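You operate a simulated robot arm through the tools that you are given. There is no shell and no other tool. Be economical: measure what you need, move in short steps, check, and stop when the job is done.

You run a simulated robot arm. Do the job below in one go: nothing can be reset, and whatever is moved stays where it is left.

TASK
Take the paint gauge and leave it on top of the brown steel collar. Put the sanding pad on the top of the grey box away on the bottom board of the spares shelf unit. Put the guide block on the top of the grey box away on the shelf of the white table. Take the small white cap and put it on the yellow cover. Fetch the purple felt pad and set it on top of the valve housing. Take the white aluminium collar and put it on the top of the grey table. Open the grey chest drawer. Do these in any order. Set down upright: sanding pad, guide block, purple felt pad, white aluminium collar.

It is judged by the outcome, as a careful person would: the job done as asked, and still so three seconds after it is handed in. It fails if anything else is knocked over, pushed out of place, dropped, spilled or broken. Lids that push on must go on centred and level and be pressed home; caps that screw on are set level and turned clockwise until they are tight.

THE ROBOT
A 7-joint arm with a two-finger gripper on a trunk, on a base that drives. Base frame: it is fixed to the floor where the robot stands at the start and does not move with it; the origin is under the middle of the robot, x ahead of it, y to its left, z up; the surface under the hand at the start is at about z = 0.88. Units: m, degrees, N and s.
With the tool pointing down near the work surface it reaches from about 0.1 to 0.64 m from the robot's upright axis, wherever it stands. Its first joint turns from -143.0 to 143.0 degrees. Places, roughly: bottom board of the spares shelf unit (20x146 cm) [0.94, -3.4, 0.18]; brown steel collar [0.75, 0.25, 1]; grey chest drawer [0.6, 6.7, 0.7]; guide block [0.5, 1, 1]; paint gauge [0.5, -0.25, 1]; purple felt pad (6x5x5 cm) [0.9, -4, 1.2]; sanding pad (3x5x5 cm) [0.8, 0.8, 1]; shelf of the white table [0.6, -0.3, 0.4]; small white cap (5x5x3 cm) [0.8, 4.5, 0.6]; top of the grey table [-1.7, -2.2, 0.9]; valve housing [0.5, -0.5, 0.5]; white aluminium collar [0.25, -4.75, 0.75]; yellow cover [0.75, 4.25, 0.5]. Payload 1.47 kg.
Tool frame: the origin (TCP) lies between the finger pads and is the grasp point; the fingertips stand 0.016 m ahead of it; z points along the fingers, y is the line along which they close. Largest opening 0.087 m; the body of the gripper starts 0.055 m behind the TCP.
Orientation is that of the tool frame in the base frame, as a unit quaternion [w, x, y, z]. With the fingers straight down and closing along the base's y, the tool's x points along the base's -x, its y along +y and its z along -z.

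THE INTERFACE
- The arm moves only by the tool send_rows. Its argument "deltas" is a list of rows, each an object of numbers (a shift or turn left out is 0, a gripper value left out holds the last): "tx", "ty", "tz": the shift along the tool's x, y, z in units of 100 mm (1.0 is 100 mm); "wx", "wy", "wz": the turn, a rotation vector about the tool's x, y, z in units of 45 degrees (1.0 is 45 degrees). In form: [{"tx": .., "ty": .., "tz": .., "wx": .., "wy": .., "wz": ..}, ...]. A call has 1 to 8 rows; each row is the pose to reach, as a shift and turn from the pose commanded when the call began, along the tool's axes at that moment. "grip" is the closure in counts, from 0 (fully open) to 255 (shut), set as the call begins (left out, the last holds). A call with a number of a shift or a turn outside -1 to 1 is refused whole. Rows are played at 5 a second. More than 0.05 m and 8.6 degrees between two rows, or a gripper value outside its range, and nothing of the call is played. A pose out of reach is approached as far as the arm can. The call stops where the force on the tool passes 40 N (or 10 N more than at its start, if that is more) or the arm is blocked; 0.2 s more then pass. The fingers move at their own pace (about 0.045 m/s each) and stop on an object; they squeeze with about 28 N. The grip force told is the motor's: it shows also when the fingers shut on nothing. Time passes only in rows, and 0.2 s behind the last, so rows that repeat a pose let the fingers close. The reply holds the time, the measured pose of the TCP, the force on the tool along the base axes, the opening and the grip force, in the units named above and with some noise, with the torque about the TCP (base axes, N m) and any sound that the robot's microphone picked up.
- Cameras (640 x 400 px; columns grow to the right, rows downward): "scene" is now at [0.1354, -0.0124, 1.5175]; the picture's right is [-0.21, -0.98, 0.00], its down [-0.82, 0.18, -0.54] and it looks along [0.52, -0.11, -0.84] (base axes); focal length 258 px, centre (320, 200). "wrist" rides on the gripper at [0.073, 0.012, -0.09] in the tool frame; the picture's right is [-0.16, 0.99, 0.00], its down [-0.72, -0.12, -0.68] and it looks along [-0.67, -0.11, 0.73] (tool axes); focal length 247 px, centre (320, 200). There is no depth. A picture from a camera that has moved, and an enlarged one, comes with that camera's place and axes in the base frame and with its lens.
- camera(camera): a new picture of that camera. The clock stands still meanwhile.
- lift_body(by): slides the trunk up (or, below 0, down) by that many m; the arm and the scene camera ride with it, the base frame stays. It gives what a move gives, with no picture.
- roll_base(legs): drives the robot by 1 to 6 legs, each [ahead, left, turn to the left] in m, m and degrees, along the robot's own axes; the way and the turn of a leg run together, so that a leg with both is an arc; at most 1.5 m and 180 degrees a leg. The arm and the cameras ride along, it lands a little off, and it stops where it bumps. It gives what a move gives.
- pan_tilt(pan, tilt): turns the head with the scene camera to pan (to the left, within 86 degrees either way) and tilt (down, from -29 to 69), counted from straight ahead of the robot. It gives what a move gives.
- enlarge(camera, box): a new picture of the part [left, top, right, bottom] of that camera's present view, enlarged. The clock stands still meanwhile.
- sign_off(): hands the job in; it is judged then, once.

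Go step by step. Nothing tells you exact positions but the pictures and the camera data: compare them with the known pose of the tool, close in by small moves and look again before you grip or let go. The budget is 196 turns and 182 pictures, counting those below and the enlarged ones. Unless the task says otherwise, let go and move clear before handing in.

The tools are called after ">>>" by a JSON object that holds its "op" and its "data". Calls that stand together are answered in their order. send_rows: Moves the arm, as the interface text tells. Its arguments: {"type":"object","properties":{"deltas":{"type":"array","items":{"type":"object","properties":{"tx":{"type":"number"},"ty":{"type":"number"},"tz":{"type":"number"},"wx":{"type":"number"},"wy":{"type":"number"},"wz":{"type":"number"}}}},"grip":{"type":"number"}},"required":["deltas"]} The other tools are called the same way: lift_body (by) slides the trunk up or down; roll_base (legs) drives the base; pan_tilt (pan, tilt) turns the head that bears the scene camera; camera (camera) takes a picture; enlarge (camera, box) takes an enlarged picture of a part of a camera's view; sign_off () hands the job in.

At the start:

```text
time: 0.0
tool_pos: [0.4072, -0.2491, 1.1504]
ee_rot: [0.001, 0.001, 1.0, 0.001]
force: [0.2, -0.2, 0.2]
moment: [0.02, 0.01, 0.01]
opening: 0.087
gripper_force: 0.1
trunk travel left (down, up): [-0.869, 0.371]
robot x, y, heading: [-0.0007, -0.0023, 0.0]
head pan, tilt: [-12.3, 57.5]
```

scene: 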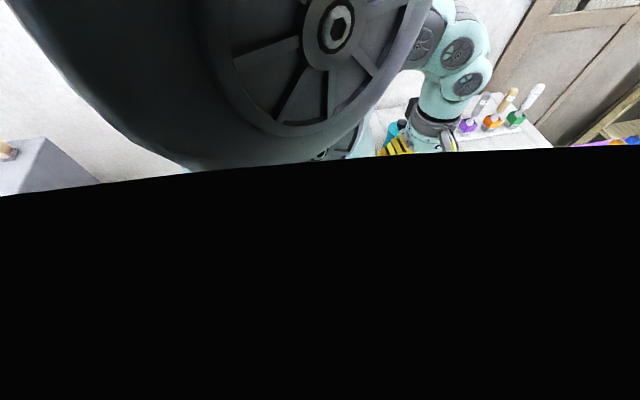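
wrist: 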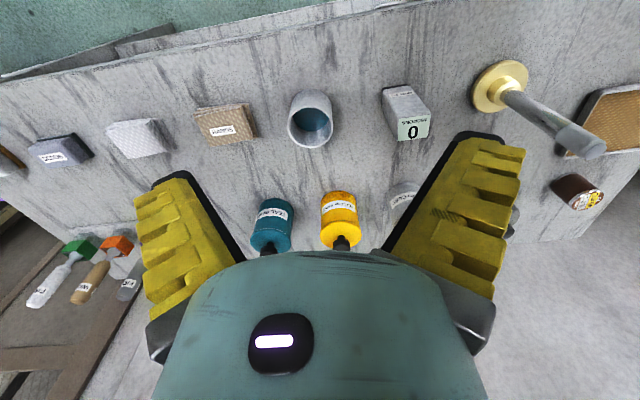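

The wrist view shows the white table with several labelled items; the scene view is blocked by the arm. I will look around with the head first.

>>> {"op": "pan_tilt", "data": {"pan": 35, "tilt": 40}}

>>> {"op": "camera", "data": {"camera": "scene"}}

>>> {"op": "enlarge", "data": {"camera": "wrist", "box": [240, 60, 640, 310]}}

```text
time: 1.1
tool_pos: [0.4084, -0.2495, 1.1521]
ee_rot: [-0.001, -0.001, 1.0, 0.0]
force: [0.0, -0.2, -0.6]
moment: [0.01, -0.02, -0.03]
opening: 0.0868
gripper_force: 0.0
trunk travel left (down, up): [-0.869, 0.371]
robot x, y, heading: [-0.0012, -0.0004, 0.0]
head pan, tilt: [35.0, 40.0]
```

```text
179 pictures are left
camera scene: at [0.1434, 0.0317, 1.534], right [0.36, -0.93, 0.0], down [-0.66, -0.26, -0.71], along [0.66, 0.25, -0.71], focal length 258 px, centre (320, 200)
```

scene: 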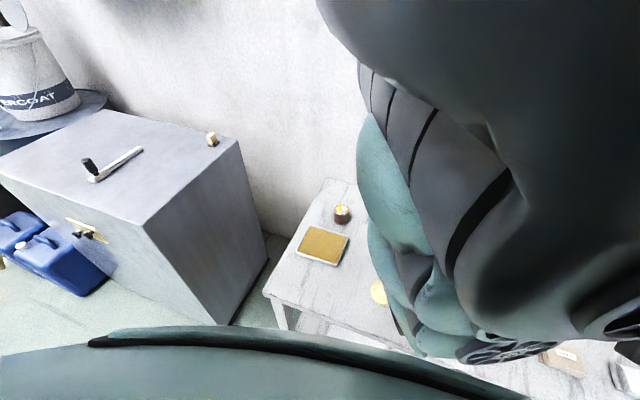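

```text
1.60 times, centred on (440, 185) of wrist
camera zoom: at [0.3344, -0.2375, 1.2404], right [0.16, 0.99, 0.0], down [0.72, -0.12, 0.68], along [0.67, -0.11, -0.73], focal length 395 px, centre (128, 224)
```

zoom: 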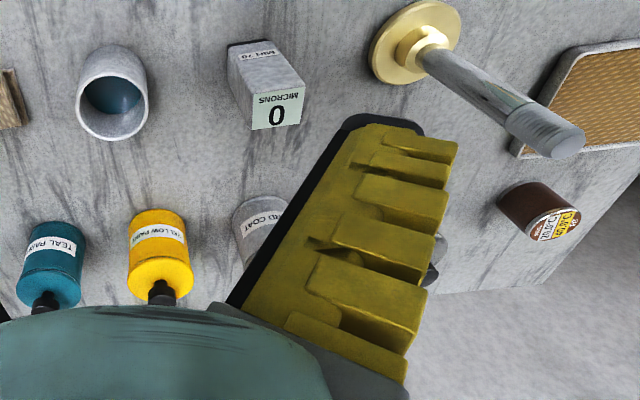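

The paint gauge ("0 MICRONS" block) seems near [0.52,-0.13], and the brown collar near [0.69,0.16]. I move to the left to view them better.

>>> {"op": "send_rows", "data": {"deltas": [{"ty": 0.45}, {"ty": 0.9}, {"ty": 1.0, "tx": 0.3}, {"ty": 1.0, "tx": 0.7}]}}

>>> {"op": "camera", "data": {"camera": "wrist"}}

```text
time: 2.1
tool_pos: [0.3795, -0.2065, 1.1735]
ee_rot: [-0.004, -0.009, 1.0, -0.003]
force: [-1.4, -0.9, -0.6]
moment: [0.13, -0.06, -0.02]
opening: 0.0867
gripper_force: 0.0
out of reach, approached as far as the arm can: row 2, 3, 4
trunk travel left (down, up): [-0.869, 0.371]
robot x, y, heading: [0.0013, -0.0021, 0.0]
head pan, tilt: [35.0, 40.0]
```

```text
177 pictures are left
camera wrist: at [0.3081, -0.1954, 1.263], right [0.14, 0.99, -0.01], down [0.73, -0.1, 0.68], along [0.67, -0.1, -0.74], focal length 247 px, centre (320, 200)
```

wrist: 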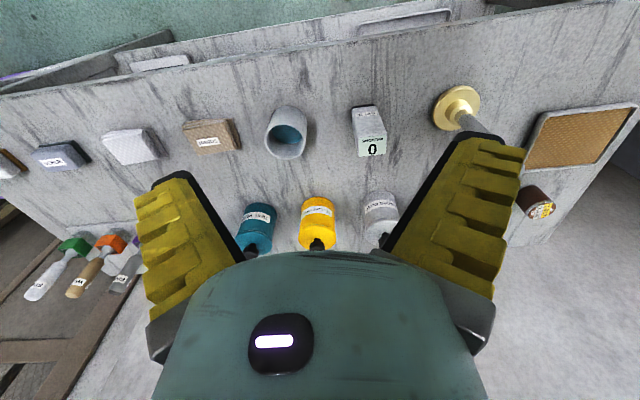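

The arm is folded too tightly at this height. I will raise the trunk, then lower the hand relative to it.

>>> {"op": "lift_body", "data": {"by": 0.15}}

>>> {"op": "send_rows", "data": {"deltas": [{"tz": 0.45}, {"tz": 0.9, "ty": 0.2}, {"tz": 1.0, "ty": 0.6}]}}

>>> {"op": "camera", "data": {"camera": "wrist"}}

>>> {"op": "camera", "data": {"camera": "scene"}}

```text
time: 3.9
tool_pos: [0.3773, -0.2079, 1.3209]
ee_rot: [-0.002, 0.001, 1.0, -0.002]
force: [-0.4, 0.3, -0.5]
moment: [-0.02, 0.02, -0.02]
opening: 0.0868
gripper_force: 0.1
trunk travel left (down, up): [-1.019, 0.221]
robot x, y, heading: [0.0026, -0.0012, 0.1]
head pan, tilt: [35.0, 40.0]
```

```text
time: 4.7
tool_pos: [0.3791, -0.1528, 1.2183]
ee_rot: [-0.005, 0.003, 1.0, -0.001]
force: [0.1, -1.1, -0.1]
moment: [0.05, 0.0, 0.01]
opening: 0.0871
gripper_force: 0.1
out of reach, approached as far as the arm can: row 3
trunk travel left (down, up): [-1.019, 0.221]
robot x, y, heading: [0.0029, 0.0012, -0.2]
head pan, tilt: [35.0, 40.0]
```

```text
176 pictures are left
camera wrist: at [0.3066, -0.1402, 1.3077], right [0.17, 0.99, 0.0], down [0.73, -0.12, 0.67], along [0.66, -0.11, -0.74], focal length 247 px, centre (320, 200)
```

wrist: 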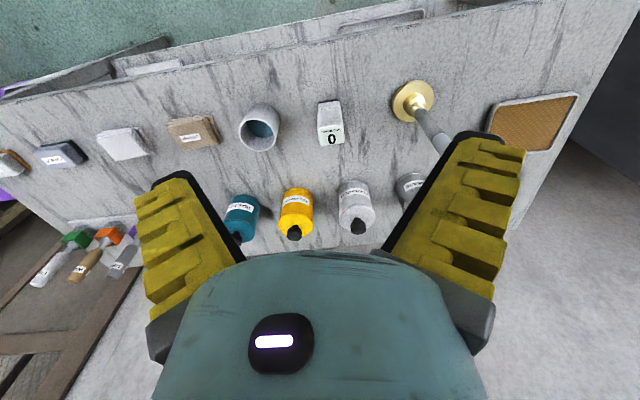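

```text
175 pictures are left
camera scene: at [0.1464, 0.0306, 1.6886], right [0.34, -0.94, 0.0], down [-0.63, -0.23, -0.74], along [0.7, 0.25, -0.67], focal length 258 px, centre (320, 200)
```

scene: 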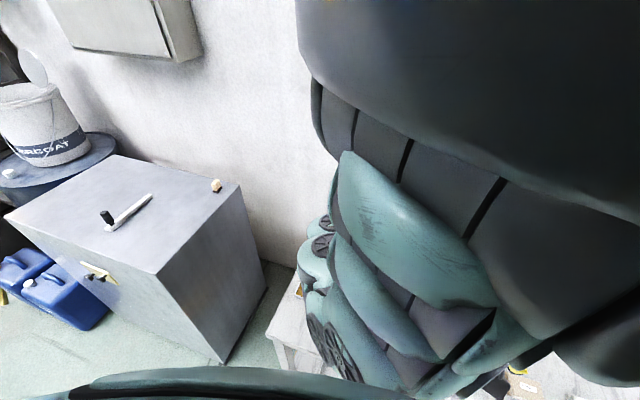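

The reach limit here is from the folded arm; lower is better. I continue down toward the gauge at about [0.476,-0.15] and enlarge for identification.

>>> {"op": "send_rows", "data": {"deltas": [{"tz": 0.45}, {"tz": 0.9}]}}

>>> {"op": "enlarge", "data": {"camera": "wrist", "box": [200, 0, 520, 200]}}

>>> {"op": "pan_tilt", "data": {"pan": -30, "tilt": 40}}

>>> {"op": "camera", "data": {"camera": "scene"}}

```text
time: 5.3
tool_pos: [0.3783, -0.1513, 1.1285]
ee_rot: [-0.004, -0.007, 1.0, -0.002]
force: [0.2, -0.5, 0.4]
moment: [0.0, 0.03, 0.01]
opening: 0.0872
gripper_force: 0.1
trunk travel left (down, up): [-1.019, 0.221]
robot x, y, heading: [-0.0029, -0.0, 0.1]
head pan, tilt: [35.0, 40.0]
```

```text
2.00 times, centred on (360, 100) of wrist
camera zoom: at [0.3069, -0.1396, 1.2183], right [0.14, 0.99, -0.01], down [0.73, -0.1, 0.68], along [0.67, -0.1, -0.74], focal length 494 px, centre (240, 400)
```

zoom: 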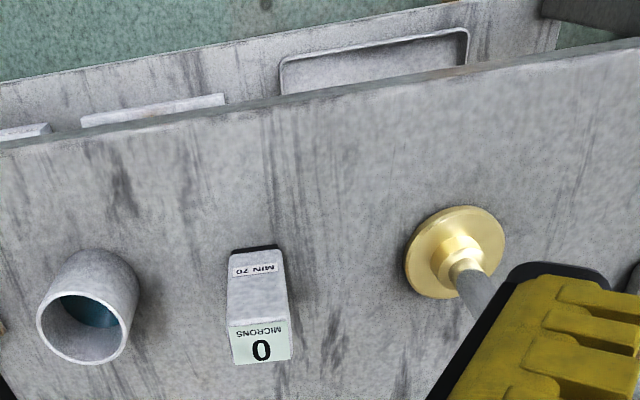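

```text
time: 6.7
tool_pos: [0.3769, -0.1533, 1.1281]
ee_rot: [-0.003, 0.002, 1.0, -0.002]
force: [0.0, 0.5, 0.2]
moment: [0.04, -0.01, -0.03]
opening: 0.0871
gripper_force: 0.0
trunk travel left (down, up): [-1.019, 0.221]
robot x, y, heading: [-0.0017, 0.0003, -0.1]
head pan, tilt: [-30.0, 40.0]
```

```text
173 pictures are left
camera scene: at [0.1476, -0.0262, 1.6912], right [-0.34, -0.94, 0.0], down [-0.61, 0.22, -0.77], along [0.72, -0.26, -0.64], focal length 258 px, centre (320, 200)
```

scene: 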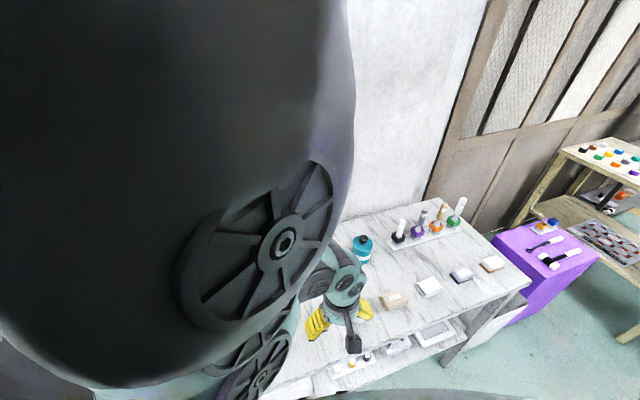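

The gauge stands about 10 cm tall, 3.5 x 2.4 cm, centred near [0.479,-0.152]. I go over it, then down.

>>> {"op": "send_rows", "data": {"deltas": [{"tx": -0.45}, {"tx": -0.9}, {"tx": -1.0, "tz": 0.3}, {"tx": -1.0, "tz": 0.6}, {"tx": -1.0, "tz": 0.8}]}}

>>> {"op": "camera", "data": {"camera": "wrist"}}

```text
time: 7.9
tool_pos: [0.4762, -0.1582, 1.0488]
ee_rot: [-0.003, 0.012, 1.0, -0.002]
force: [0.5, -0.1, 0.1]
moment: [0.01, 0.0, 0.0]
opening: 0.0869
gripper_force: 0.2
trunk travel left (down, up): [-1.019, 0.221]
robot x, y, heading: [-0.0001, 0.0019, -0.1]
head pan, tilt: [-30.0, 40.0]
```

```text
172 pictures are left
camera wrist: at [0.4036, -0.1439, 1.1378], right [0.18, 0.98, -0.01], down [0.72, -0.13, 0.68], along [0.67, -0.13, -0.74], focal length 247 px, centre (320, 200)
```

wrist: 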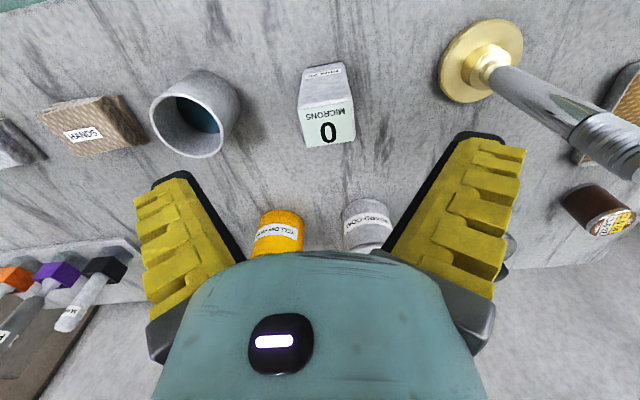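

The estimates agree: top centre about [0.481,-0.154,0.98]. I descend and look again.

>>> {"op": "send_rows", "data": {"deltas": [{"tx": -0.05, "ty": 0.03, "tz": 0.3}, {"tx": -0.05, "ty": 0.03, "tz": 0.6}]}}

>>> {"op": "camera", "data": {"camera": "wrist"}}

```text
time: 8.5
tool_pos: [0.4781, -0.1549, 0.9857]
ee_rot: [-0.006, 0.012, 1.0, -0.001]
force: [-1.9, 1.3, -1.9]
moment: [-0.14, -0.15, -0.01]
opening: 0.0869
gripper_force: 0.2
trunk travel left (down, up): [-1.019, 0.221]
robot x, y, heading: [-0.0, -0.0011, -0.3]
head pan, tilt: [-30.0, 40.0]
```

```text
171 pictures are left
camera wrist: at [0.406, -0.1407, 1.0766], right [0.18, 0.98, 0.0], down [0.73, -0.13, 0.67], along [0.66, -0.12, -0.74], focal length 247 px, centre (320, 200)
```

wrist: 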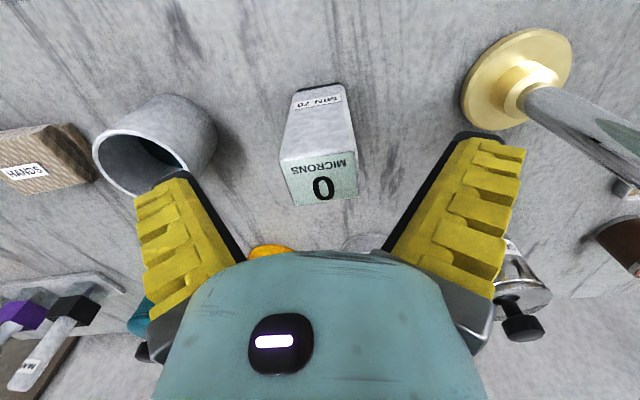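

The gauge is centred between the fingers. I go down 4.5 cm and close.

>>> {"op": "send_rows", "data": {"deltas": [{"tz": 0.25}, {"tz": 0.45}]}}

>>> {"op": "send_rows", "data": {"deltas": [{}, {}, {}, {}, {}], "grip": 255}}

>>> {"op": "send_rows", "data": {"deltas": [{"tz": -0.3}, {"tz": -0.7}, {"tz": -1.0}]}}

>>> {"op": "camera", "data": {"camera": "wrist"}}

```text
time: 9.1
tool_pos: [0.4771, -0.1512, 0.979]
ee_rot: [-0.003, 0.007, 1.0, -0.002]
force: [0.0, -0.4, 0.0]
moment: [-0.01, 0.0, 0.01]
opening: 0.0869
gripper_force: 0.0
out of reach, approached as far as the arm can: row 1, 2
trunk travel left (down, up): [-1.019, 0.221]
robot x, y, heading: [-0.0007, 0.0004, 0.0]
head pan, tilt: [-30.0, 40.0]
```

```text
time: 10.3
tool_pos: [0.479, -0.1515, 0.9812]
ee_rot: [-0.003, 0.003, 1.0, -0.004]
force: [-4.2, -3.0, 13.5]
moment: [-0.1, 0.28, 0.01]
opening: 0.0332
gripper_force: 28.5
trunk travel left (down, up): [-1.019, 0.221]
robot x, y, heading: [0.0043, 0.0015, -0.1]
head pan, tilt: [-30.0, 40.0]
```

```text
time: 11.1
tool_pos: [0.4774, -0.1504, 1.0804]
ee_rot: [-0.005, 0.01, 1.0, -0.001]
force: [-1.4, -0.7, -2.6]
moment: [-0.03, 0.0, 0.0]
opening: 0.0318
gripper_force: 28.1
trunk travel left (down, up): [-1.019, 0.221]
robot x, y, heading: [-0.0002, 0.0001, 0.2]
head pan, tilt: [-30.0, 40.0]
```

```text
170 pictures are left
camera wrist: at [0.4055, -0.1363, 1.1704], right [0.18, 0.98, 0.0], down [0.73, -0.13, 0.67], along [0.66, -0.12, -0.74], focal length 247 px, centre (320, 200)
```

wrist: 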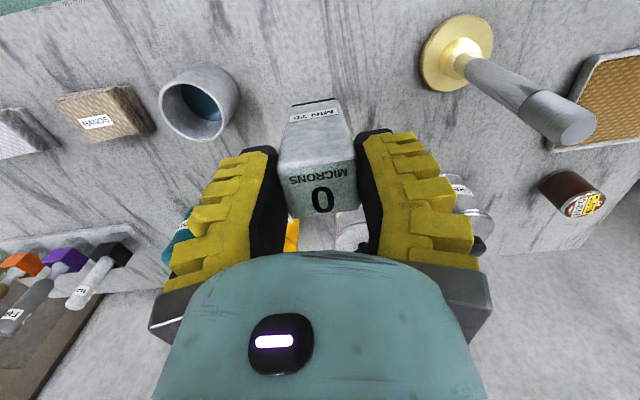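

Gauge lifted. Now a closer look at the brown cylinder to confirm it is the collar.

>>> {"op": "enlarge", "data": {"camera": "wrist", "box": [420, 100, 640, 260]}}

>>> {"op": "pan_tilt", "data": {"pan": 25, "tilt": 45}}

>>> {"op": "camera", "data": {"camera": "scene"}}

```text
2.50 times, centred on (530, 180) of wrist
camera zoom: at [0.4055, -0.1363, 1.1704], right [0.18, 0.98, 0.0], down [0.73, -0.13, 0.67], along [0.66, -0.12, -0.74], focal length 617 px, centre (-205, 250)
```

zoom: 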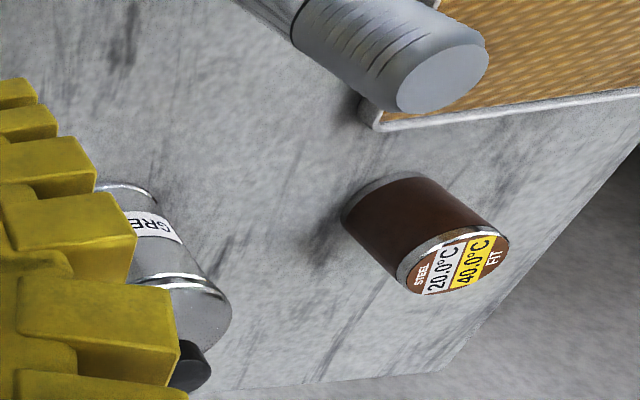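

```text
time: 12.3
tool_pos: [0.48, -0.1468, 1.0808]
ee_rot: [-0.003, 0.002, 1.0, -0.002]
force: [0.1, 0.6, -2.2]
moment: [0.0, 0.0, 0.02]
opening: 0.0317
gripper_force: 27.8
trunk travel left (down, up): [-1.019, 0.221]
robot x, y, heading: [0.0025, 0.0005, 0.2]
head pan, tilt: [25.0, 45.0]
```

```text
168 pictures are left
camera scene: at [0.1439, 0.0312, 1.6845], right [0.35, -0.94, 0.0], down [-0.66, -0.25, -0.71], along [0.67, 0.25, -0.7], focal length 258 px, centre (320, 200)
```

scene: 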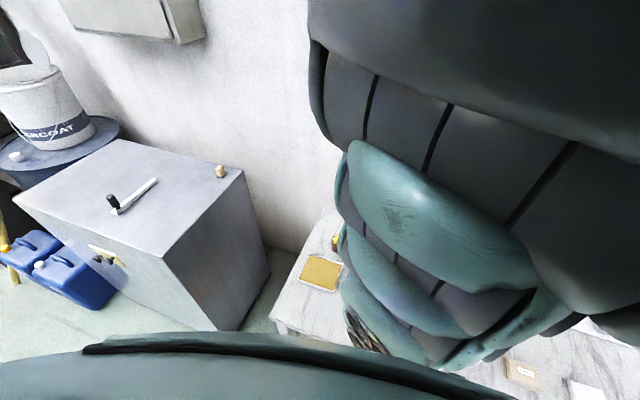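

The brown cylinder reads "STEEL ... FIT": it is the collar, centred about [0.70,0.178], top at z≈0.922. That's beyond reach, so I check the clearance between base and table before driving.

>>> {"op": "pan_tilt", "data": {"pan": 60, "tilt": 69}}

>>> {"op": "camera", "data": {"camera": "scene"}}

```text
time: 13.3
tool_pos: [0.4797, -0.1465, 1.08]
ee_rot: [-0.003, 0.002, 1.0, -0.002]
force: [-0.4, 0.4, -2.3]
moment: [0.0, 0.0, -0.01]
opening: 0.0316
gripper_force: 27.6
trunk travel left (down, up): [-1.019, 0.221]
robot x, y, heading: [-0.0008, 0.001, -0.1]
head pan, tilt: [60.0, 68.8]
```

```text
167 pictures are left
camera scene: at [0.0956, 0.0508, 1.6552], right [0.87, -0.5, 0.0], down [-0.47, -0.81, -0.36], along [0.18, 0.31, -0.93], focal length 258 px, centre (320, 200)
```

scene: 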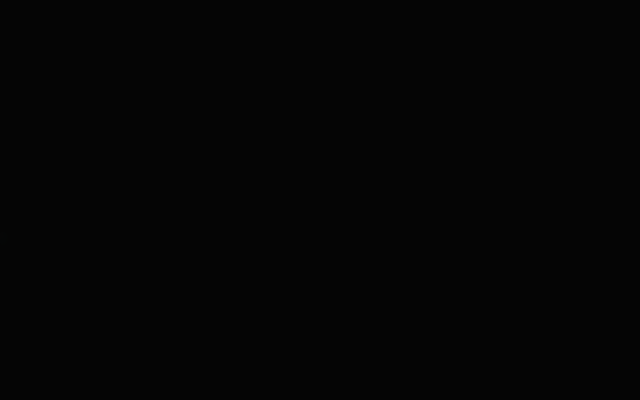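

The head can't see the base. I lift the load clear of the rod, then drive left and slightly ahead in small steps.

>>> {"op": "lift_body", "data": {"by": 0.17}}

>>> {"op": "roll_base", "data": {"legs": [[0, 0.25, 0], [0.08, 0, 0]]}}

>>> {"op": "camera", "data": {"camera": "wrist"}}

```text
time: 15.2
tool_pos: [0.4807, -0.1458, 1.2495]
ee_rot: [-0.004, 0.001, 1.0, -0.002]
force: [-0.1, -0.5, -2.2]
moment: [0.02, 0.04, -0.01]
opening: 0.0317
gripper_force: 28.0
trunk travel left (down, up): [-1.189, 0.051]
robot x, y, heading: [0.0021, -0.0023, -0.1]
head pan, tilt: [60.0, 68.8]
```

```text
time: 17.7
tool_pos: [0.5598, 0.1044, 1.2499]
ee_rot: [-0.004, 0.002, 1.0, -0.002]
force: [-0.3, 0.4, -1.9]
moment: [0.05, 0.0, -0.01]
opening: 0.032
gripper_force: 28.0
trunk travel left (down, up): [-1.189, 0.051]
robot x, y, heading: [0.0769, 0.252, -0.1]
head pan, tilt: [60.0, 68.8]
```

```text
166 pictures are left
camera wrist: at [0.4881, 0.1175, 1.34], right [0.16, 0.99, -0.01], down [0.73, -0.12, 0.68], along [0.67, -0.11, -0.74], focal length 247 px, centre (320, 200)
```

wrist: 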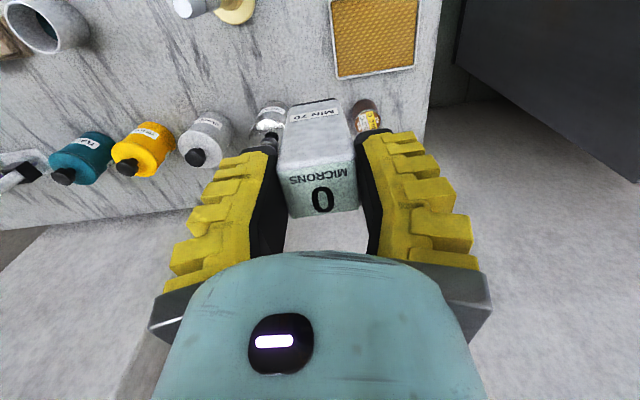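

No bump. The collar is at roughly [0.687,0.174]; I move the load over it at this height, then look down.

>>> {"op": "send_rows", "data": {"deltas": [{"tx": -0.4, "ty": 0.2}, {"tx": -0.8, "ty": 0.4}, {"tx": -1.0, "ty": 0.69}]}}

>>> {"op": "lift_body", "data": {"by": -0.12}}

>>> {"op": "camera", "data": {"camera": "wrist"}}

```text
time: 18.5
tool_pos: [0.66, 0.1727, 1.2474]
ee_rot: [-0.004, 0.002, 1.0, -0.003]
force: [-0.1, -0.2, -2.8]
moment: [-0.01, -0.01, -0.02]
opening: 0.0319
gripper_force: 27.8
trunk travel left (down, up): [-1.189, 0.051]
robot x, y, heading: [0.0786, 0.249, 0.1]
head pan, tilt: [60.0, 68.8]
```

```text
time: 20.0
tool_pos: [0.6617, 0.1729, 1.1285]
ee_rot: [-0.003, 0.002, 1.0, -0.002]
force: [-0.1, 0.5, -1.9]
moment: [0.0, 0.01, -0.01]
opening: 0.032
gripper_force: 27.5
trunk travel left (down, up): [-1.069, 0.171]
robot x, y, heading: [0.078, 0.2534, 0.2]
head pan, tilt: [60.0, 68.8]
```

```text
165 pictures are left
camera wrist: at [0.588, 0.1858, 1.2183], right [0.16, 0.99, -0.01], down [0.73, -0.12, 0.68], along [0.67, -0.11, -0.74], focal length 247 px, centre (320, 200)
```

wrist: 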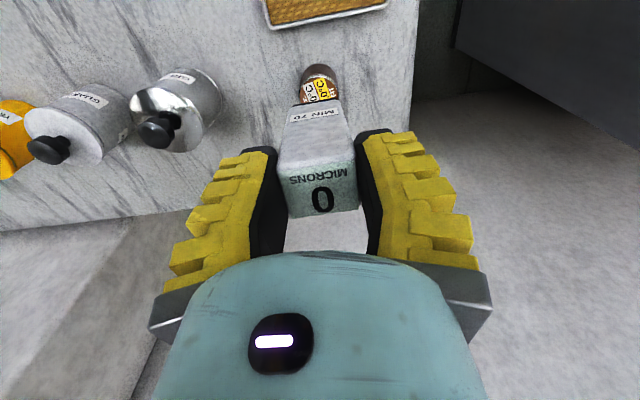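

>>> {"op": "enlarge", "data": {"camera": "wrist", "box": [270, 50, 370, 112]}}

```text
6.40 times, centred on (320, 81) of wrist
camera zoom: at [0.588, 0.1858, 1.2183], right [0.16, 0.99, -0.01], down [0.73, -0.12, 0.68], along [0.67, -0.11, -0.74], focal length 1581 px, centre (320, 962)
```

zoom: 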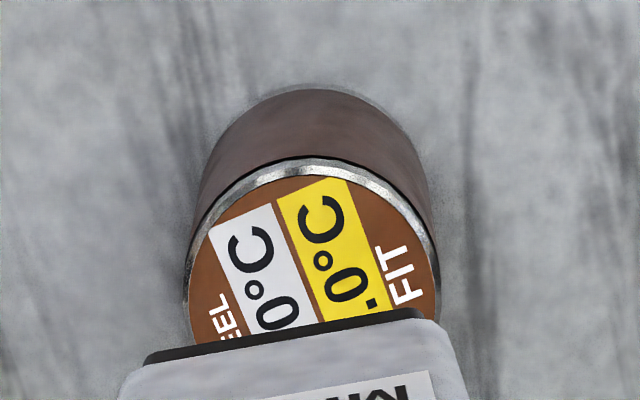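

Collar centre [0.691,0.168], top z 0.922. The gauge bottom is about 2.3 cm short in x; I shift ahead and lower the trunk.

>>> {"op": "send_rows", "data": {"deltas": [{"tx": -0.22, "ty": -0.02}]}}

>>> {"op": "lift_body", "data": {"by": -0.075}}

>>> {"op": "enlarge", "data": {"camera": "wrist", "box": [240, 30, 400, 130]}}

```text
time: 20.4
tool_pos: [0.6831, 0.171, 1.1286]
ee_rot: [-0.004, 0.003, 1.0, -0.003]
force: [-1.1, -0.2, -1.7]
moment: [0.0, -0.03, -0.01]
opening: 0.0321
gripper_force: 28.2
trunk travel left (down, up): [-1.069, 0.171]
robot x, y, heading: [0.0778, 0.2501, -0.0]
head pan, tilt: [60.0, 68.8]
```

```text
time: 21.5
tool_pos: [0.6831, 0.1721, 1.052]
ee_rot: [-0.003, 0.002, 1.0, -0.001]
force: [0.0, 0.2, -1.5]
moment: [0.01, 0.02, -0.06]
opening: 0.0319
gripper_force: 27.8
trunk travel left (down, up): [-0.994, 0.246]
robot x, y, heading: [0.0795, 0.2498, -0.0]
head pan, tilt: [60.0, 68.8]
```

```text
4.00 times, centred on (320, 80) of wrist
camera zoom: at [0.6104, 0.1839, 1.1427], right [0.16, 0.99, -0.01], down [0.73, -0.12, 0.68], along [0.67, -0.11, -0.74], focal length 988 px, centre (320, 680)
```

zoom: 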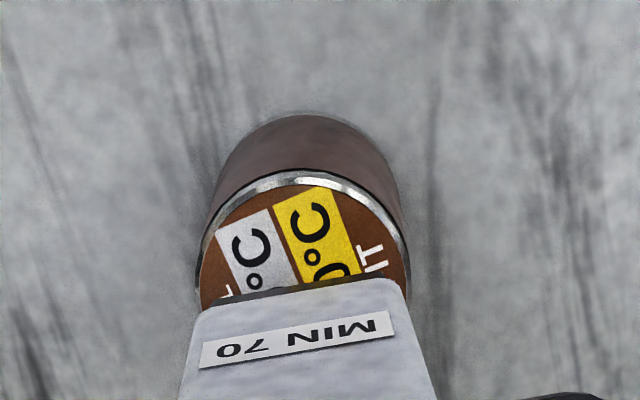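

Well aligned. I descend slowly about 3 cm until contact.

>>> {"op": "send_rows", "data": {"deltas": [{"tz": 0.08, "tx": 0.02}, {"tz": 0.16, "tx": 0.02}, {"tz": 0.22, "tx": 0.02}, {"tz": 0.25, "tx": 0.02}]}}

>>> {"op": "enlarge", "data": {"camera": "wrist", "box": [240, 30, 400, 130]}}

```text
time: 22.5
tool_pos: [0.6854, 0.169, 1.0301]
ee_rot: [-0.001, 0.003, 1.0, -0.003]
force: [-2.9, -3.0, 19.8]
moment: [-0.03, 0.35, 0.02]
opening: 0.036
gripper_force: 28.2
trunk travel left (down, up): [-0.994, 0.246]
robot x, y, heading: [0.0792, 0.2521, -0.3]
head pan, tilt: [60.0, 68.8]
```

```text
4.00 times, centred on (320, 80) of wrist
camera zoom: at [0.6111, 0.1817, 1.1193], right [0.16, 0.99, -0.01], down [0.72, -0.11, 0.68], along [0.67, -0.12, -0.73], focal length 988 px, centre (320, 680)
```

zoom: 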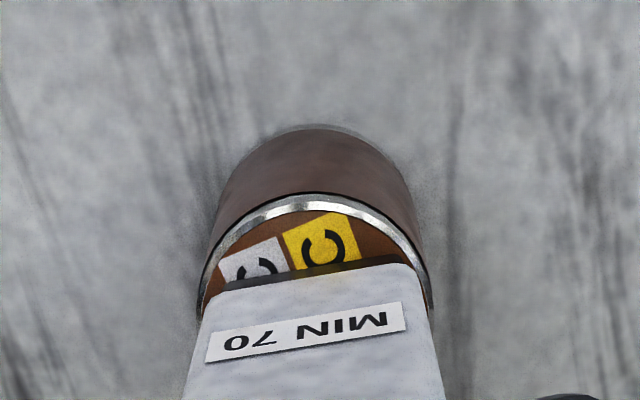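

Contact at 20 N, gauge seated. I relax slightly, open part-way, and rise.

>>> {"op": "send_rows", "data": {"deltas": [{"tz": -0.02}, {"tz": -0.02}]}}

>>> {"op": "send_rows", "data": {"deltas": [{}, {}, {}], "grip": 100}}

>>> {"op": "send_rows", "data": {"deltas": [{"tz": -0.2}, {"tz": -0.5}, {"tz": -1.0}]}}

>>> {"op": "camera", "data": {"camera": "wrist"}}

```text
time: 23.1
tool_pos: [0.6836, 0.1704, 1.0303]
ee_rot: [-0.002, 0.002, 1.0, -0.003]
force: [2.5, -1.7, 8.8]
moment: [-0.12, -0.14, 0.01]
opening: 0.0328
gripper_force: 27.7
trunk travel left (down, up): [-0.994, 0.246]
robot x, y, heading: [0.0793, 0.2545, -0.1]
head pan, tilt: [60.0, 68.8]
```

```text
time: 23.9
tool_pos: [0.6821, 0.1697, 1.0294]
ee_rot: [-0.004, 0.002, 1.0, -0.003]
force: [0.5, 0.3, -0.4]
moment: [-0.02, -0.02, 0.0]
opening: 0.0578
gripper_force: 3.8
trunk travel left (down, up): [-0.994, 0.246]
robot x, y, heading: [0.0788, 0.2539, -0.1]
head pan, tilt: [60.0, 68.8]
```

```text
time: 24.7
tool_pos: [0.6804, 0.1721, 1.1285]
ee_rot: [-0.004, 0.002, 1.0, -0.002]
force: [0.3, 0.2, -0.4]
moment: [0.0, -0.05, -0.04]
opening: 0.058
gripper_force: 3.6
trunk travel left (down, up): [-0.994, 0.246]
robot x, y, heading: [0.0811, 0.2498, 0.0]
head pan, tilt: [60.0, 68.8]
```

```text
161 pictures are left
camera wrist: at [0.6077, 0.1843, 1.2187], right [0.16, 0.99, -0.01], down [0.73, -0.12, 0.67], along [0.67, -0.11, -0.74], focal length 247 px, centre (320, 200)
```

wrist: 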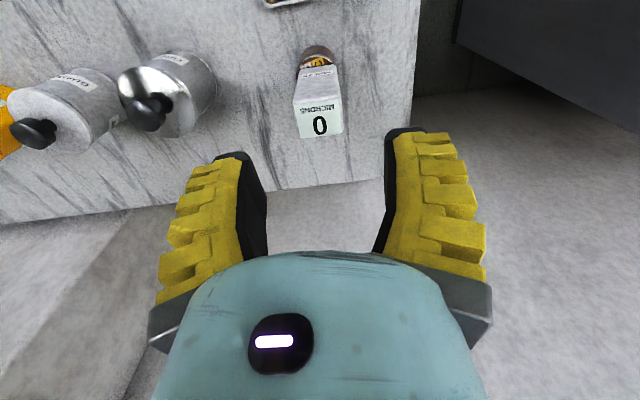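

The gauge stands on the collar. Next the grey box to the left: raise, and look with the head.

>>> {"op": "lift_body", "data": {"by": 0.1}}

>>> {"op": "send_rows", "data": {"deltas": [{"tx": 0.45}, {"tx": 0.9}], "grip": 0}}

>>> {"op": "pan_tilt", "data": {"pan": 50, "tilt": 40}}

>>> {"op": "camera", "data": {"camera": "scene"}}

```text
time: 26.1
tool_pos: [0.6802, 0.1716, 1.2289]
ee_rot: [-0.003, 0.002, 1.0, -0.001]
force: [-0.1, 0.0, 0.1]
moment: [0.04, -0.02, -0.04]
opening: 0.0578
gripper_force: 3.5
trunk travel left (down, up): [-1.094, 0.146]
robot x, y, heading: [0.0793, 0.2528, -0.0]
head pan, tilt: [60.0, 68.8]
```

```text
time: 26.7
tool_pos: [0.5917, 0.1701, 1.2304]
ee_rot: [-0.003, 0.003, 1.0, -0.002]
force: [0.7, 0.7, 0.6]
moment: [-0.05, 0.05, 0.0]
opening: 0.087
gripper_force: 0.0
trunk travel left (down, up): [-1.094, 0.146]
robot x, y, heading: [0.0778, 0.2541, -0.2]
head pan, tilt: [60.0, 68.8]
```

```text
time: 27.6
tool_pos: [0.592, 0.1712, 1.2292]
ee_rot: [-0.002, 0.002, 1.0, -0.002]
force: [-0.8, 0.0, -0.4]
moment: [-0.01, 0.01, 0.01]
opening: 0.0872
gripper_force: 0.0
trunk travel left (down, up): [-1.094, 0.146]
robot x, y, heading: [0.0826, 0.2511, 0.0]
head pan, tilt: [50.0, 40.0]
```

```text
160 pictures are left
camera scene: at [0.1932, 0.3218, 1.76], right [0.83, -0.56, 0.0], down [-0.39, -0.58, -0.71], along [0.4, 0.59, -0.7], focal length 258 px, centre (320, 200)
```

scene: 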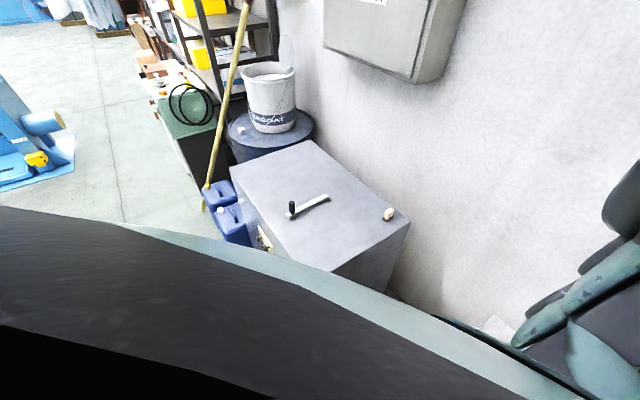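

>>> {"op": "enlarge", "data": {"camera": "scene", "box": [220, 130, 420, 255]}}

```text
3.20 times, centred on (320, 192) of scene
camera zoom: at [0.1932, 0.3218, 1.76], right [0.83, -0.56, 0.0], down [-0.39, -0.58, -0.71], along [0.4, 0.59, -0.7], focal length 827 px, centre (320, 224)
```

zoom: 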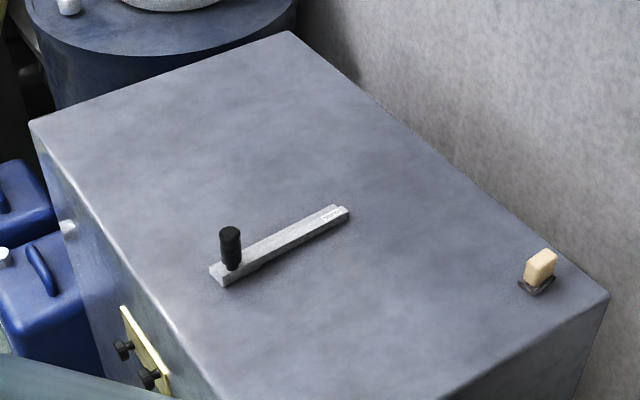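

The box top spans about x 0.40–0.865, y 0.68–1.4, z≈0.97. The guide block is a bar (with a black handle) along x at y≈0.96; the sanding pad is near [0.82,0.75]. I drive to the front of the box with the hand high.

>>> {"op": "roll_base", "data": {"legs": [[-0.06, 0, 0], [0, 0.66, 0]]}}

>>> {"op": "camera", "data": {"camera": "wrist"}}

>>> {"op": "pan_tilt", "data": {"pan": 0, "tilt": 45}}

>>> {"op": "camera", "data": {"camera": "scene"}}

```text
time: 31.9
tool_pos: [0.5346, 0.8377, 1.2294]
ee_rot: [-0.001, 0.004, 1.0, -0.001]
force: [0.4, -0.3, -0.3]
moment: [0.01, -0.01, 0.03]
opening: 0.0875
gripper_force: 0.1
trunk travel left (down, up): [-1.094, 0.146]
robot x, y, heading: [0.024, 0.9248, -0.5]
head pan, tilt: [50.0, 40.0]
```

```text
158 pictures are left
camera wrist: at [0.4616, 0.8507, 1.3194], right [0.17, 0.99, -0.01], down [0.73, -0.12, 0.68], along [0.67, -0.12, -0.74], focal length 247 px, centre (320, 200)
```

wrist: 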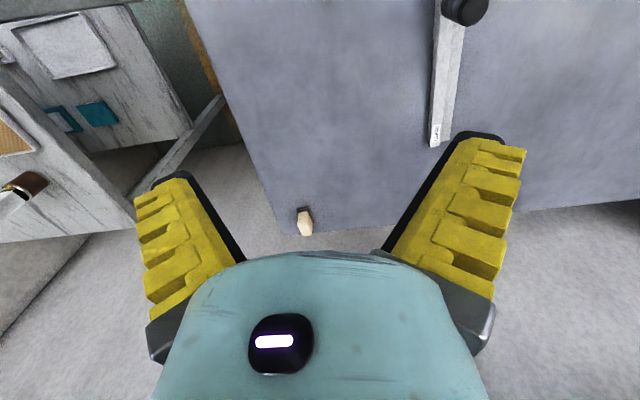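

```text
time: 33.0
tool_pos: [0.5351, 0.8371, 1.2303]
ee_rot: [-0.002, 0.004, 1.0, -0.002]
force: [0.4, -0.2, 0.0]
moment: [0.0, 0.0, -0.02]
opening: 0.087
gripper_force: 0.0
trunk travel left (down, up): [-1.094, 0.146]
robot x, y, heading: [0.0252, 0.92, -0.4]
head pan, tilt: [0.0, 45.0]
```

```text
157 pictures are left
camera scene: at [0.1378, 0.9912, 1.7618], right [0.82, -0.57, 0.0], down [-0.39, -0.56, -0.73], along [0.41, 0.6, -0.68], focal length 258 px, centre (320, 200)
```

scene: 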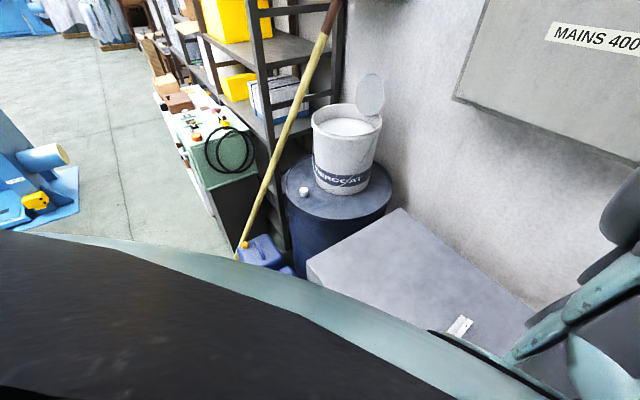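

The lagging head view aside, the wrist view gives the bar far end at [0.663,0.98] and the pad at [0.812,0.758]. For low-shelf work I want the camera on the upper side of the hand, so I turn the hand half round about its axis here at safe height.

>>> {"op": "send_rows", "data": {"deltas": [{"wz": 0.17}, {"wz": 0.34}, {"wz": 0.51}, {"wz": 0.68}, {"wz": 0.85}, {"wz": 1.0}]}}

>>> {"op": "send_rows", "data": {"deltas": [{"wz": 0.17}, {"wz": 0.34}, {"wz": 0.51}, {"wz": 0.68}, {"wz": 0.85}, {"wz": 1.0}]}}

```text
time: 34.4
tool_pos: [0.5345, 0.8373, 1.2296]
ee_rot: [-0.002, 0.388, 0.922, -0.003]
force: [0.0, -0.2, 0.6]
moment: [0.02, 0.02, -0.04]
opening: 0.087
gripper_force: 0.0
trunk travel left (down, up): [-1.094, 0.146]
robot x, y, heading: [0.0248, 0.9228, -0.2]
head pan, tilt: [0.0, 45.0]
```

```text
time: 35.8
tool_pos: [0.5341, 0.8386, 1.2311]
ee_rot: [0.0, 0.712, 0.702, -0.005]
force: [-0.1, 0.3, -0.1]
moment: [-0.02, -0.01, -0.04]
opening: 0.087
gripper_force: 0.0
trunk travel left (down, up): [-1.094, 0.146]
robot x, y, heading: [0.0234, 0.9242, -0.4]
head pan, tilt: [0.0, 45.0]
```

>>> {"op": "send_rows", "data": {"deltas": [{"wz": 0.17}, {"wz": 0.34}, {"wz": 0.51}, {"wz": 0.68}, {"wz": 0.85}, {"wz": 1.0}]}}

>>> {"op": "send_rows", "data": {"deltas": [{"wz": 0.17}, {"wz": 0.34}, {"wz": 0.51}, {"wz": 0.68}, {"wz": 0.85}, {"wz": 1.0}]}}

>>> {"op": "camera", "data": {"camera": "wrist"}}

```text
time: 37.2
tool_pos: [0.536, 0.8367, 1.2295]
ee_rot: [0.001, 0.926, 0.377, -0.004]
force: [0.0, 0.1, 0.1]
moment: [0.03, -0.01, -0.02]
opening: 0.0872
gripper_force: 0.0
trunk travel left (down, up): [-1.094, 0.146]
robot x, y, heading: [0.0249, 0.921, -0.4]
head pan, tilt: [0.0, 45.0]
```

```text
time: 38.6
tool_pos: [0.5326, 0.8373, 1.2286]
ee_rot: [0.002, 1.0, -0.005, -0.003]
force: [0.4, 0.0, -0.8]
moment: [-0.02, 0.01, -0.01]
opening: 0.0869
gripper_force: 0.2
trunk travel left (down, up): [-1.094, 0.146]
robot x, y, heading: [0.0233, 0.922, -0.6]
head pan, tilt: [0.0, 45.0]
```

```text
156 pictures are left
camera wrist: at [0.607, 0.8257, 1.3185], right [-0.17, -0.99, 0.01], down [-0.72, 0.13, 0.68], along [-0.67, 0.11, -0.73], focal length 247 px, centre (320, 200)
```

wrist: 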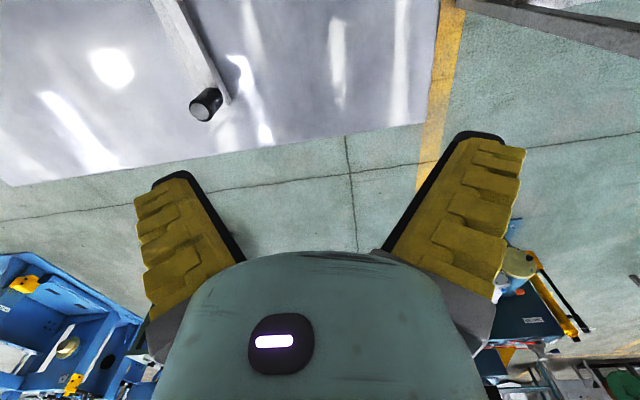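

The flip worked. Now pitch the hand 45° forward (fingers pointing ahead and down), camera on top.

>>> {"op": "send_rows", "data": {"deltas": [{"wy": 0.17}, {"wy": 0.34}, {"wy": 0.51}, {"wy": 0.68}, {"wy": 0.85}, {"wy": 1.0}]}}

>>> {"op": "camera", "data": {"camera": "wrist"}}

>>> {"op": "camera", "data": {"camera": "scene"}}

```text
time: 40.0
tool_pos: [0.5334, 0.8375, 1.2293]
ee_rot: [0.005, 0.925, -0.003, 0.38]
force: [0.2, -0.2, 0.0]
moment: [0.03, 0.04, -0.02]
opening: 0.0873
gripper_force: 0.0
trunk travel left (down, up): [-1.094, 0.146]
robot x, y, heading: [0.0247, 0.9204, -0.2]
head pan, tilt: [0.0, 45.0]
```

```text
155 pictures are left
camera wrist: at [0.522, 0.8272, 1.345], right [-0.12, -0.99, -0.11], down [-0.99, 0.12, -0.03], along [0.04, 0.1, -0.99], focal length 247 px, centre (320, 200)
```

wrist: 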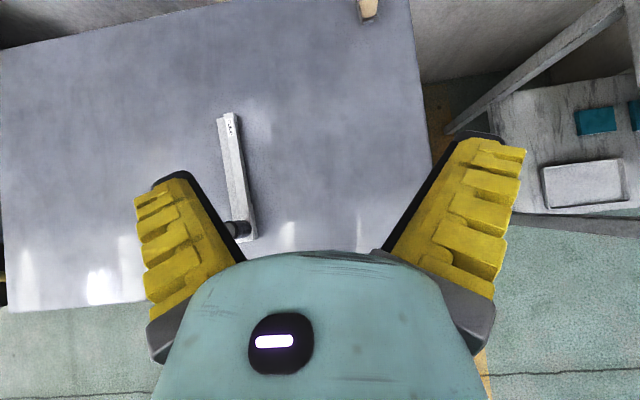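

```text
154 pictures are left
camera scene: at [0.1371, 0.9904, 1.7598], right [0.83, -0.56, 0.0], down [-0.4, -0.58, -0.71], along [0.4, 0.59, -0.7], focal length 258 px, centre (320, 200)
```

scene: 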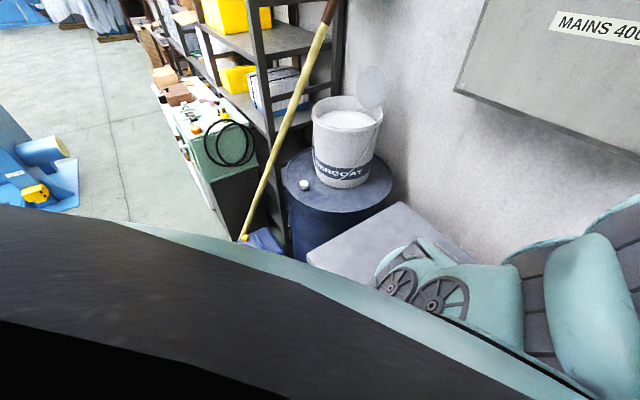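

Now I have a bird's-eye view: bar from about [0.494,0.97] to [0.674,0.984], handle near x≈0.505. I move left over it and reduce the pitch to 30° so the palm clears the handle.

>>> {"op": "send_rows", "data": {"deltas": [{"ty": -0.4, "wy": -0.11}, {"ty": -0.8, "wy": -0.22}, {"ty": -1.0, "wy": -0.33, "tx": 0.2, "tz": 0.2}]}}

>>> {"op": "camera", "data": {"camera": "wrist"}}

```text
time: 40.8
tool_pos: [0.5621, 0.9362, 1.2287]
ee_rot: [0.003, 0.967, -0.005, 0.255]
force: [0.3, 0.1, -0.4]
moment: [-0.02, -0.02, -0.05]
opening: 0.0869
gripper_force: 0.1
trunk travel left (down, up): [-1.094, 0.146]
robot x, y, heading: [0.0241, 0.9212, -0.3]
head pan, tilt: [0.0, 45.0]
```

```text
153 pictures are left
camera wrist: at [0.5814, 0.9259, 1.3427], right [-0.15, -0.99, -0.07], down [-0.96, 0.13, 0.23], along [-0.22, 0.11, -0.97], focal length 247 px, centre (320, 200)
```

wrist: 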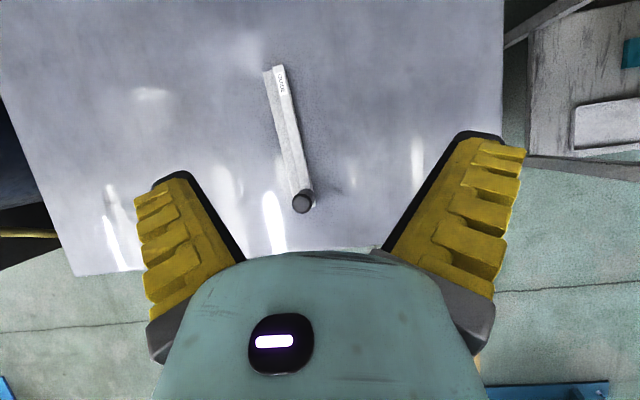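

>>> {"op": "send_rows", "data": {"deltas": [{"tx": 0.33, "tz": 0.19, "ty": -0.3}, {"tx": 0.33, "tz": 0.19, "ty": -0.48}]}}

>>> {"op": "lift_body", "data": {"by": -0.1}}

>>> {"op": "camera", "data": {"camera": "wrist"}}

```text
time: 41.4
tool_pos: [0.6026, 0.9842, 1.2294]
ee_rot: [0.003, 0.966, -0.004, 0.257]
force: [-0.2, -0.1, -0.5]
moment: [0.0, 0.0, 0.0]
opening: 0.0868
gripper_force: 0.1
trunk travel left (down, up): [-1.094, 0.146]
robot x, y, heading: [0.0204, 0.9202, -0.4]
head pan, tilt: [0.0, 45.0]
```

```text
time: 42.8
tool_pos: [0.6029, 0.9848, 1.1288]
ee_rot: [0.004, 0.966, -0.004, 0.257]
force: [0.5, -0.1, -0.1]
moment: [-0.01, 0.02, -0.02]
opening: 0.087
gripper_force: 0.0
trunk travel left (down, up): [-0.994, 0.246]
robot x, y, heading: [0.0201, 0.9225, -0.2]
head pan, tilt: [0.0, 45.0]
```

```text
152 pictures are left
camera wrist: at [0.6209, 0.9742, 1.2431], right [-0.15, -0.99, -0.07], down [-0.97, 0.12, 0.23], along [-0.22, 0.11, -0.97], focal length 247 px, centre (320, 200)
```

wrist: 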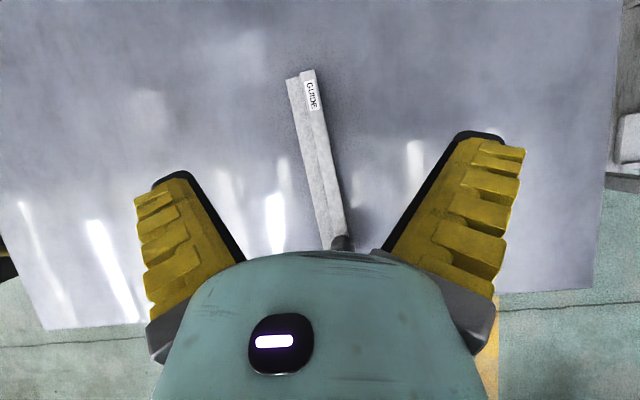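

>>> {"op": "send_rows", "data": {"deltas": [{"ty": -0.1, "wx": 0.055, "wz": -0.1}]}}

>>> {"op": "lift_body", "data": {"by": -0.08}}

>>> {"op": "camera", "data": {"camera": "wrist"}}

```text
time: 43.2
tool_pos: [0.6025, 0.9957, 1.1287]
ee_rot: [-0.007, 0.966, 0.041, 0.257]
force: [0.5, 0.4, -0.5]
moment: [-0.01, -0.01, 0.03]
opening: 0.0871
gripper_force: 0.0
trunk travel left (down, up): [-0.994, 0.246]
robot x, y, heading: [0.0269, 0.923, -0.4]
head pan, tilt: [0.0, 45.0]
```

```text
time: 44.3
tool_pos: [0.6034, 0.9956, 1.0497]
ee_rot: [-0.008, 0.965, 0.04, 0.258]
force: [0.1, -0.4, -0.1]
moment: [0.02, 0.01, -0.01]
opening: 0.0872
gripper_force: 0.0
trunk travel left (down, up): [-0.914, 0.326]
robot x, y, heading: [0.0248, 0.9206, -0.3]
head pan, tilt: [0.0, 45.0]
```

```text
151 pictures are left
camera wrist: at [0.6225, 0.9863, 1.1632], right [-0.06, -1.0, -0.07], down [-0.97, 0.04, 0.23], along [-0.23, 0.08, -0.97], focal length 247 px, centre (320, 200)
```

wrist: 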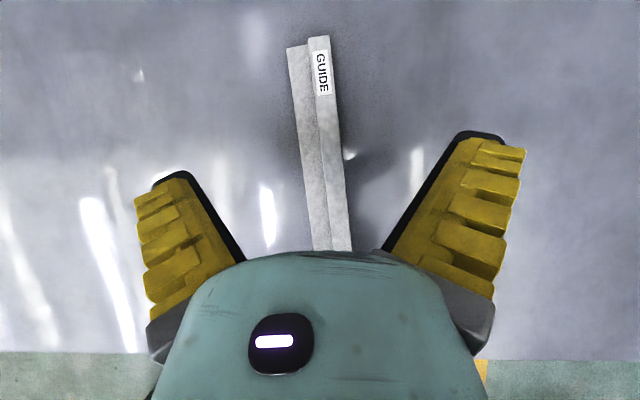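

Aligned with the bar. I descend in small steps with the force stop.

>>> {"op": "send_rows", "data": {"deltas": [{"tx": -0.1, "tz": 0.174}, {"tx": -0.2, "tz": 0.348}]}}

>>> {"op": "camera", "data": {"camera": "wrist"}}

```text
time: 44.9
tool_pos: [0.6016, 0.9944, 1.0109]
ee_rot: [-0.007, 0.965, 0.039, 0.258]
force: [-0.1, -0.3, -0.1]
moment: [-0.04, -0.02, 0.0]
opening: 0.0871
gripper_force: 0.0
trunk travel left (down, up): [-0.914, 0.326]
robot x, y, heading: [0.0255, 0.9213, -0.2]
head pan, tilt: [0.0, 45.0]
```

```text
150 pictures are left
camera wrist: at [0.6214, 0.9853, 1.124], right [-0.06, -1.0, -0.07], down [-0.97, 0.04, 0.23], along [-0.23, 0.08, -0.97], focal length 247 px, centre (320, 200)
```

wrist: 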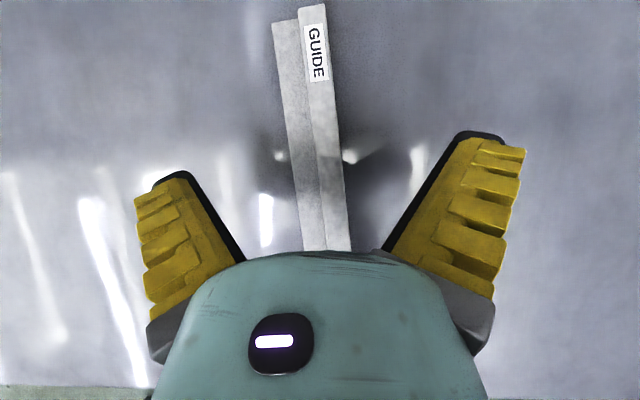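

>>> {"op": "send_rows", "data": {"deltas": [{"tx": -0.05, "tz": 0.087}, {"tx": -0.09, "tz": 0.157}, {"tx": -0.11, "tz": 0.191}]}}

>>> {"op": "enlarge", "data": {"camera": "wrist", "box": [220, 100, 420, 260]}}

```text
time: 45.4
tool_pos: [0.6061, 0.9936, 1.0028]
ee_rot: [-0.007, 0.965, 0.036, 0.261]
force: [-10.7, 0.5, 36.1]
moment: [-0.31, 2.58, -0.18]
opening: 0.0868
gripper_force: 0.1
trunk travel left (down, up): [-0.914, 0.326]
robot x, y, heading: [0.0226, 0.9187, -0.2]
head pan, tilt: [0.0, 45.0]
stopped in row 2: the force on the tool passed its limit at 54 N (the readings are from after the stop); the commanded pose is now the measured one
```

```text
2.50 times, centred on (320, 180) of wrist
camera zoom: at [0.6244, 0.9839, 1.117], right [-0.06, -1.0, -0.07], down [-0.97, 0.04, 0.22], along [-0.22, 0.09, -0.97], focal length 617 px, centre (320, 250)
```

zoom: 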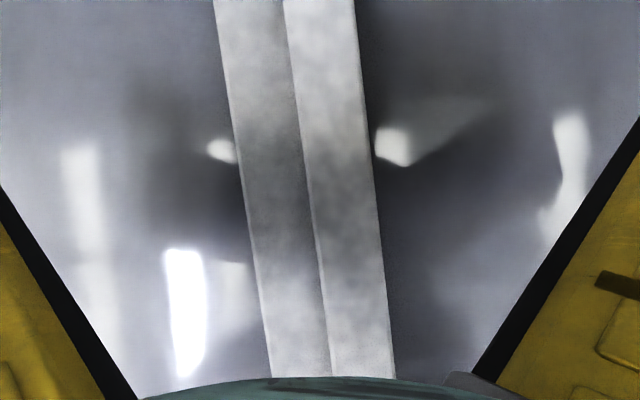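

The palm touched the handle (it's about 10 cm tall). I'll back off, make the hand vertical, grasp the bar, and turn it half round so the handle ends up at the far side.

>>> {"op": "send_rows", "data": {"deltas": [{"tx": 0.22, "tz": -0.39}, {"tx": 0.44, "tz": -0.77}]}}

>>> {"op": "send_rows", "data": {"deltas": [{"wy": -0.17}, {"wy": -0.34}, {"wy": -0.5}, {"wy": -0.66}]}}

>>> {"op": "camera", "data": {"camera": "wrist"}}

```text
time: 46.0
tool_pos: [0.6041, 0.9914, 1.0881]
ee_rot: [-0.006, 0.965, 0.035, 0.258]
force: [-0.2, 0.2, 0.5]
moment: [0.02, -0.03, 0.02]
opening: 0.0871
gripper_force: 0.2
trunk travel left (down, up): [-0.914, 0.326]
robot x, y, heading: [0.0214, 0.9234, -0.1]
head pan, tilt: [0.0, 45.0]
```

```text
time: 47.0
tool_pos: [0.6036, 0.9926, 1.0884]
ee_rot: [0.004, 0.999, 0.037, 0.001]
force: [-0.9, 0.6, 0.5]
moment: [0.01, 0.02, 0.03]
opening: 0.087
gripper_force: 0.0
trunk travel left (down, up): [-0.914, 0.326]
robot x, y, heading: [0.0236, 0.9233, -0.4]
head pan, tilt: [0.0, 45.0]
```

```text
148 pictures are left
camera wrist: at [0.6762, 0.9876, 1.1786], right [-0.08, -1.0, 0.01], down [-0.73, 0.07, 0.68], along [-0.67, 0.05, -0.74], focal length 247 px, centre (320, 200)
```

wrist: 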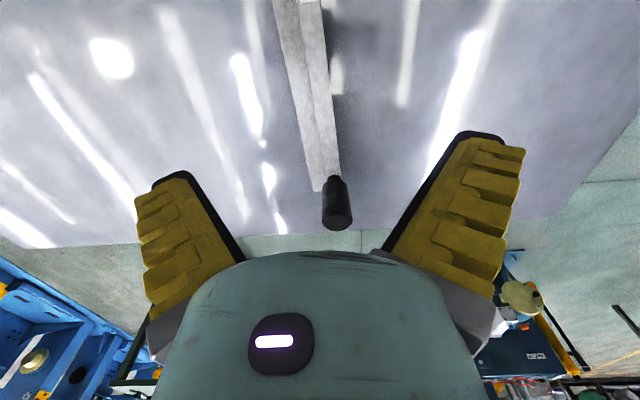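

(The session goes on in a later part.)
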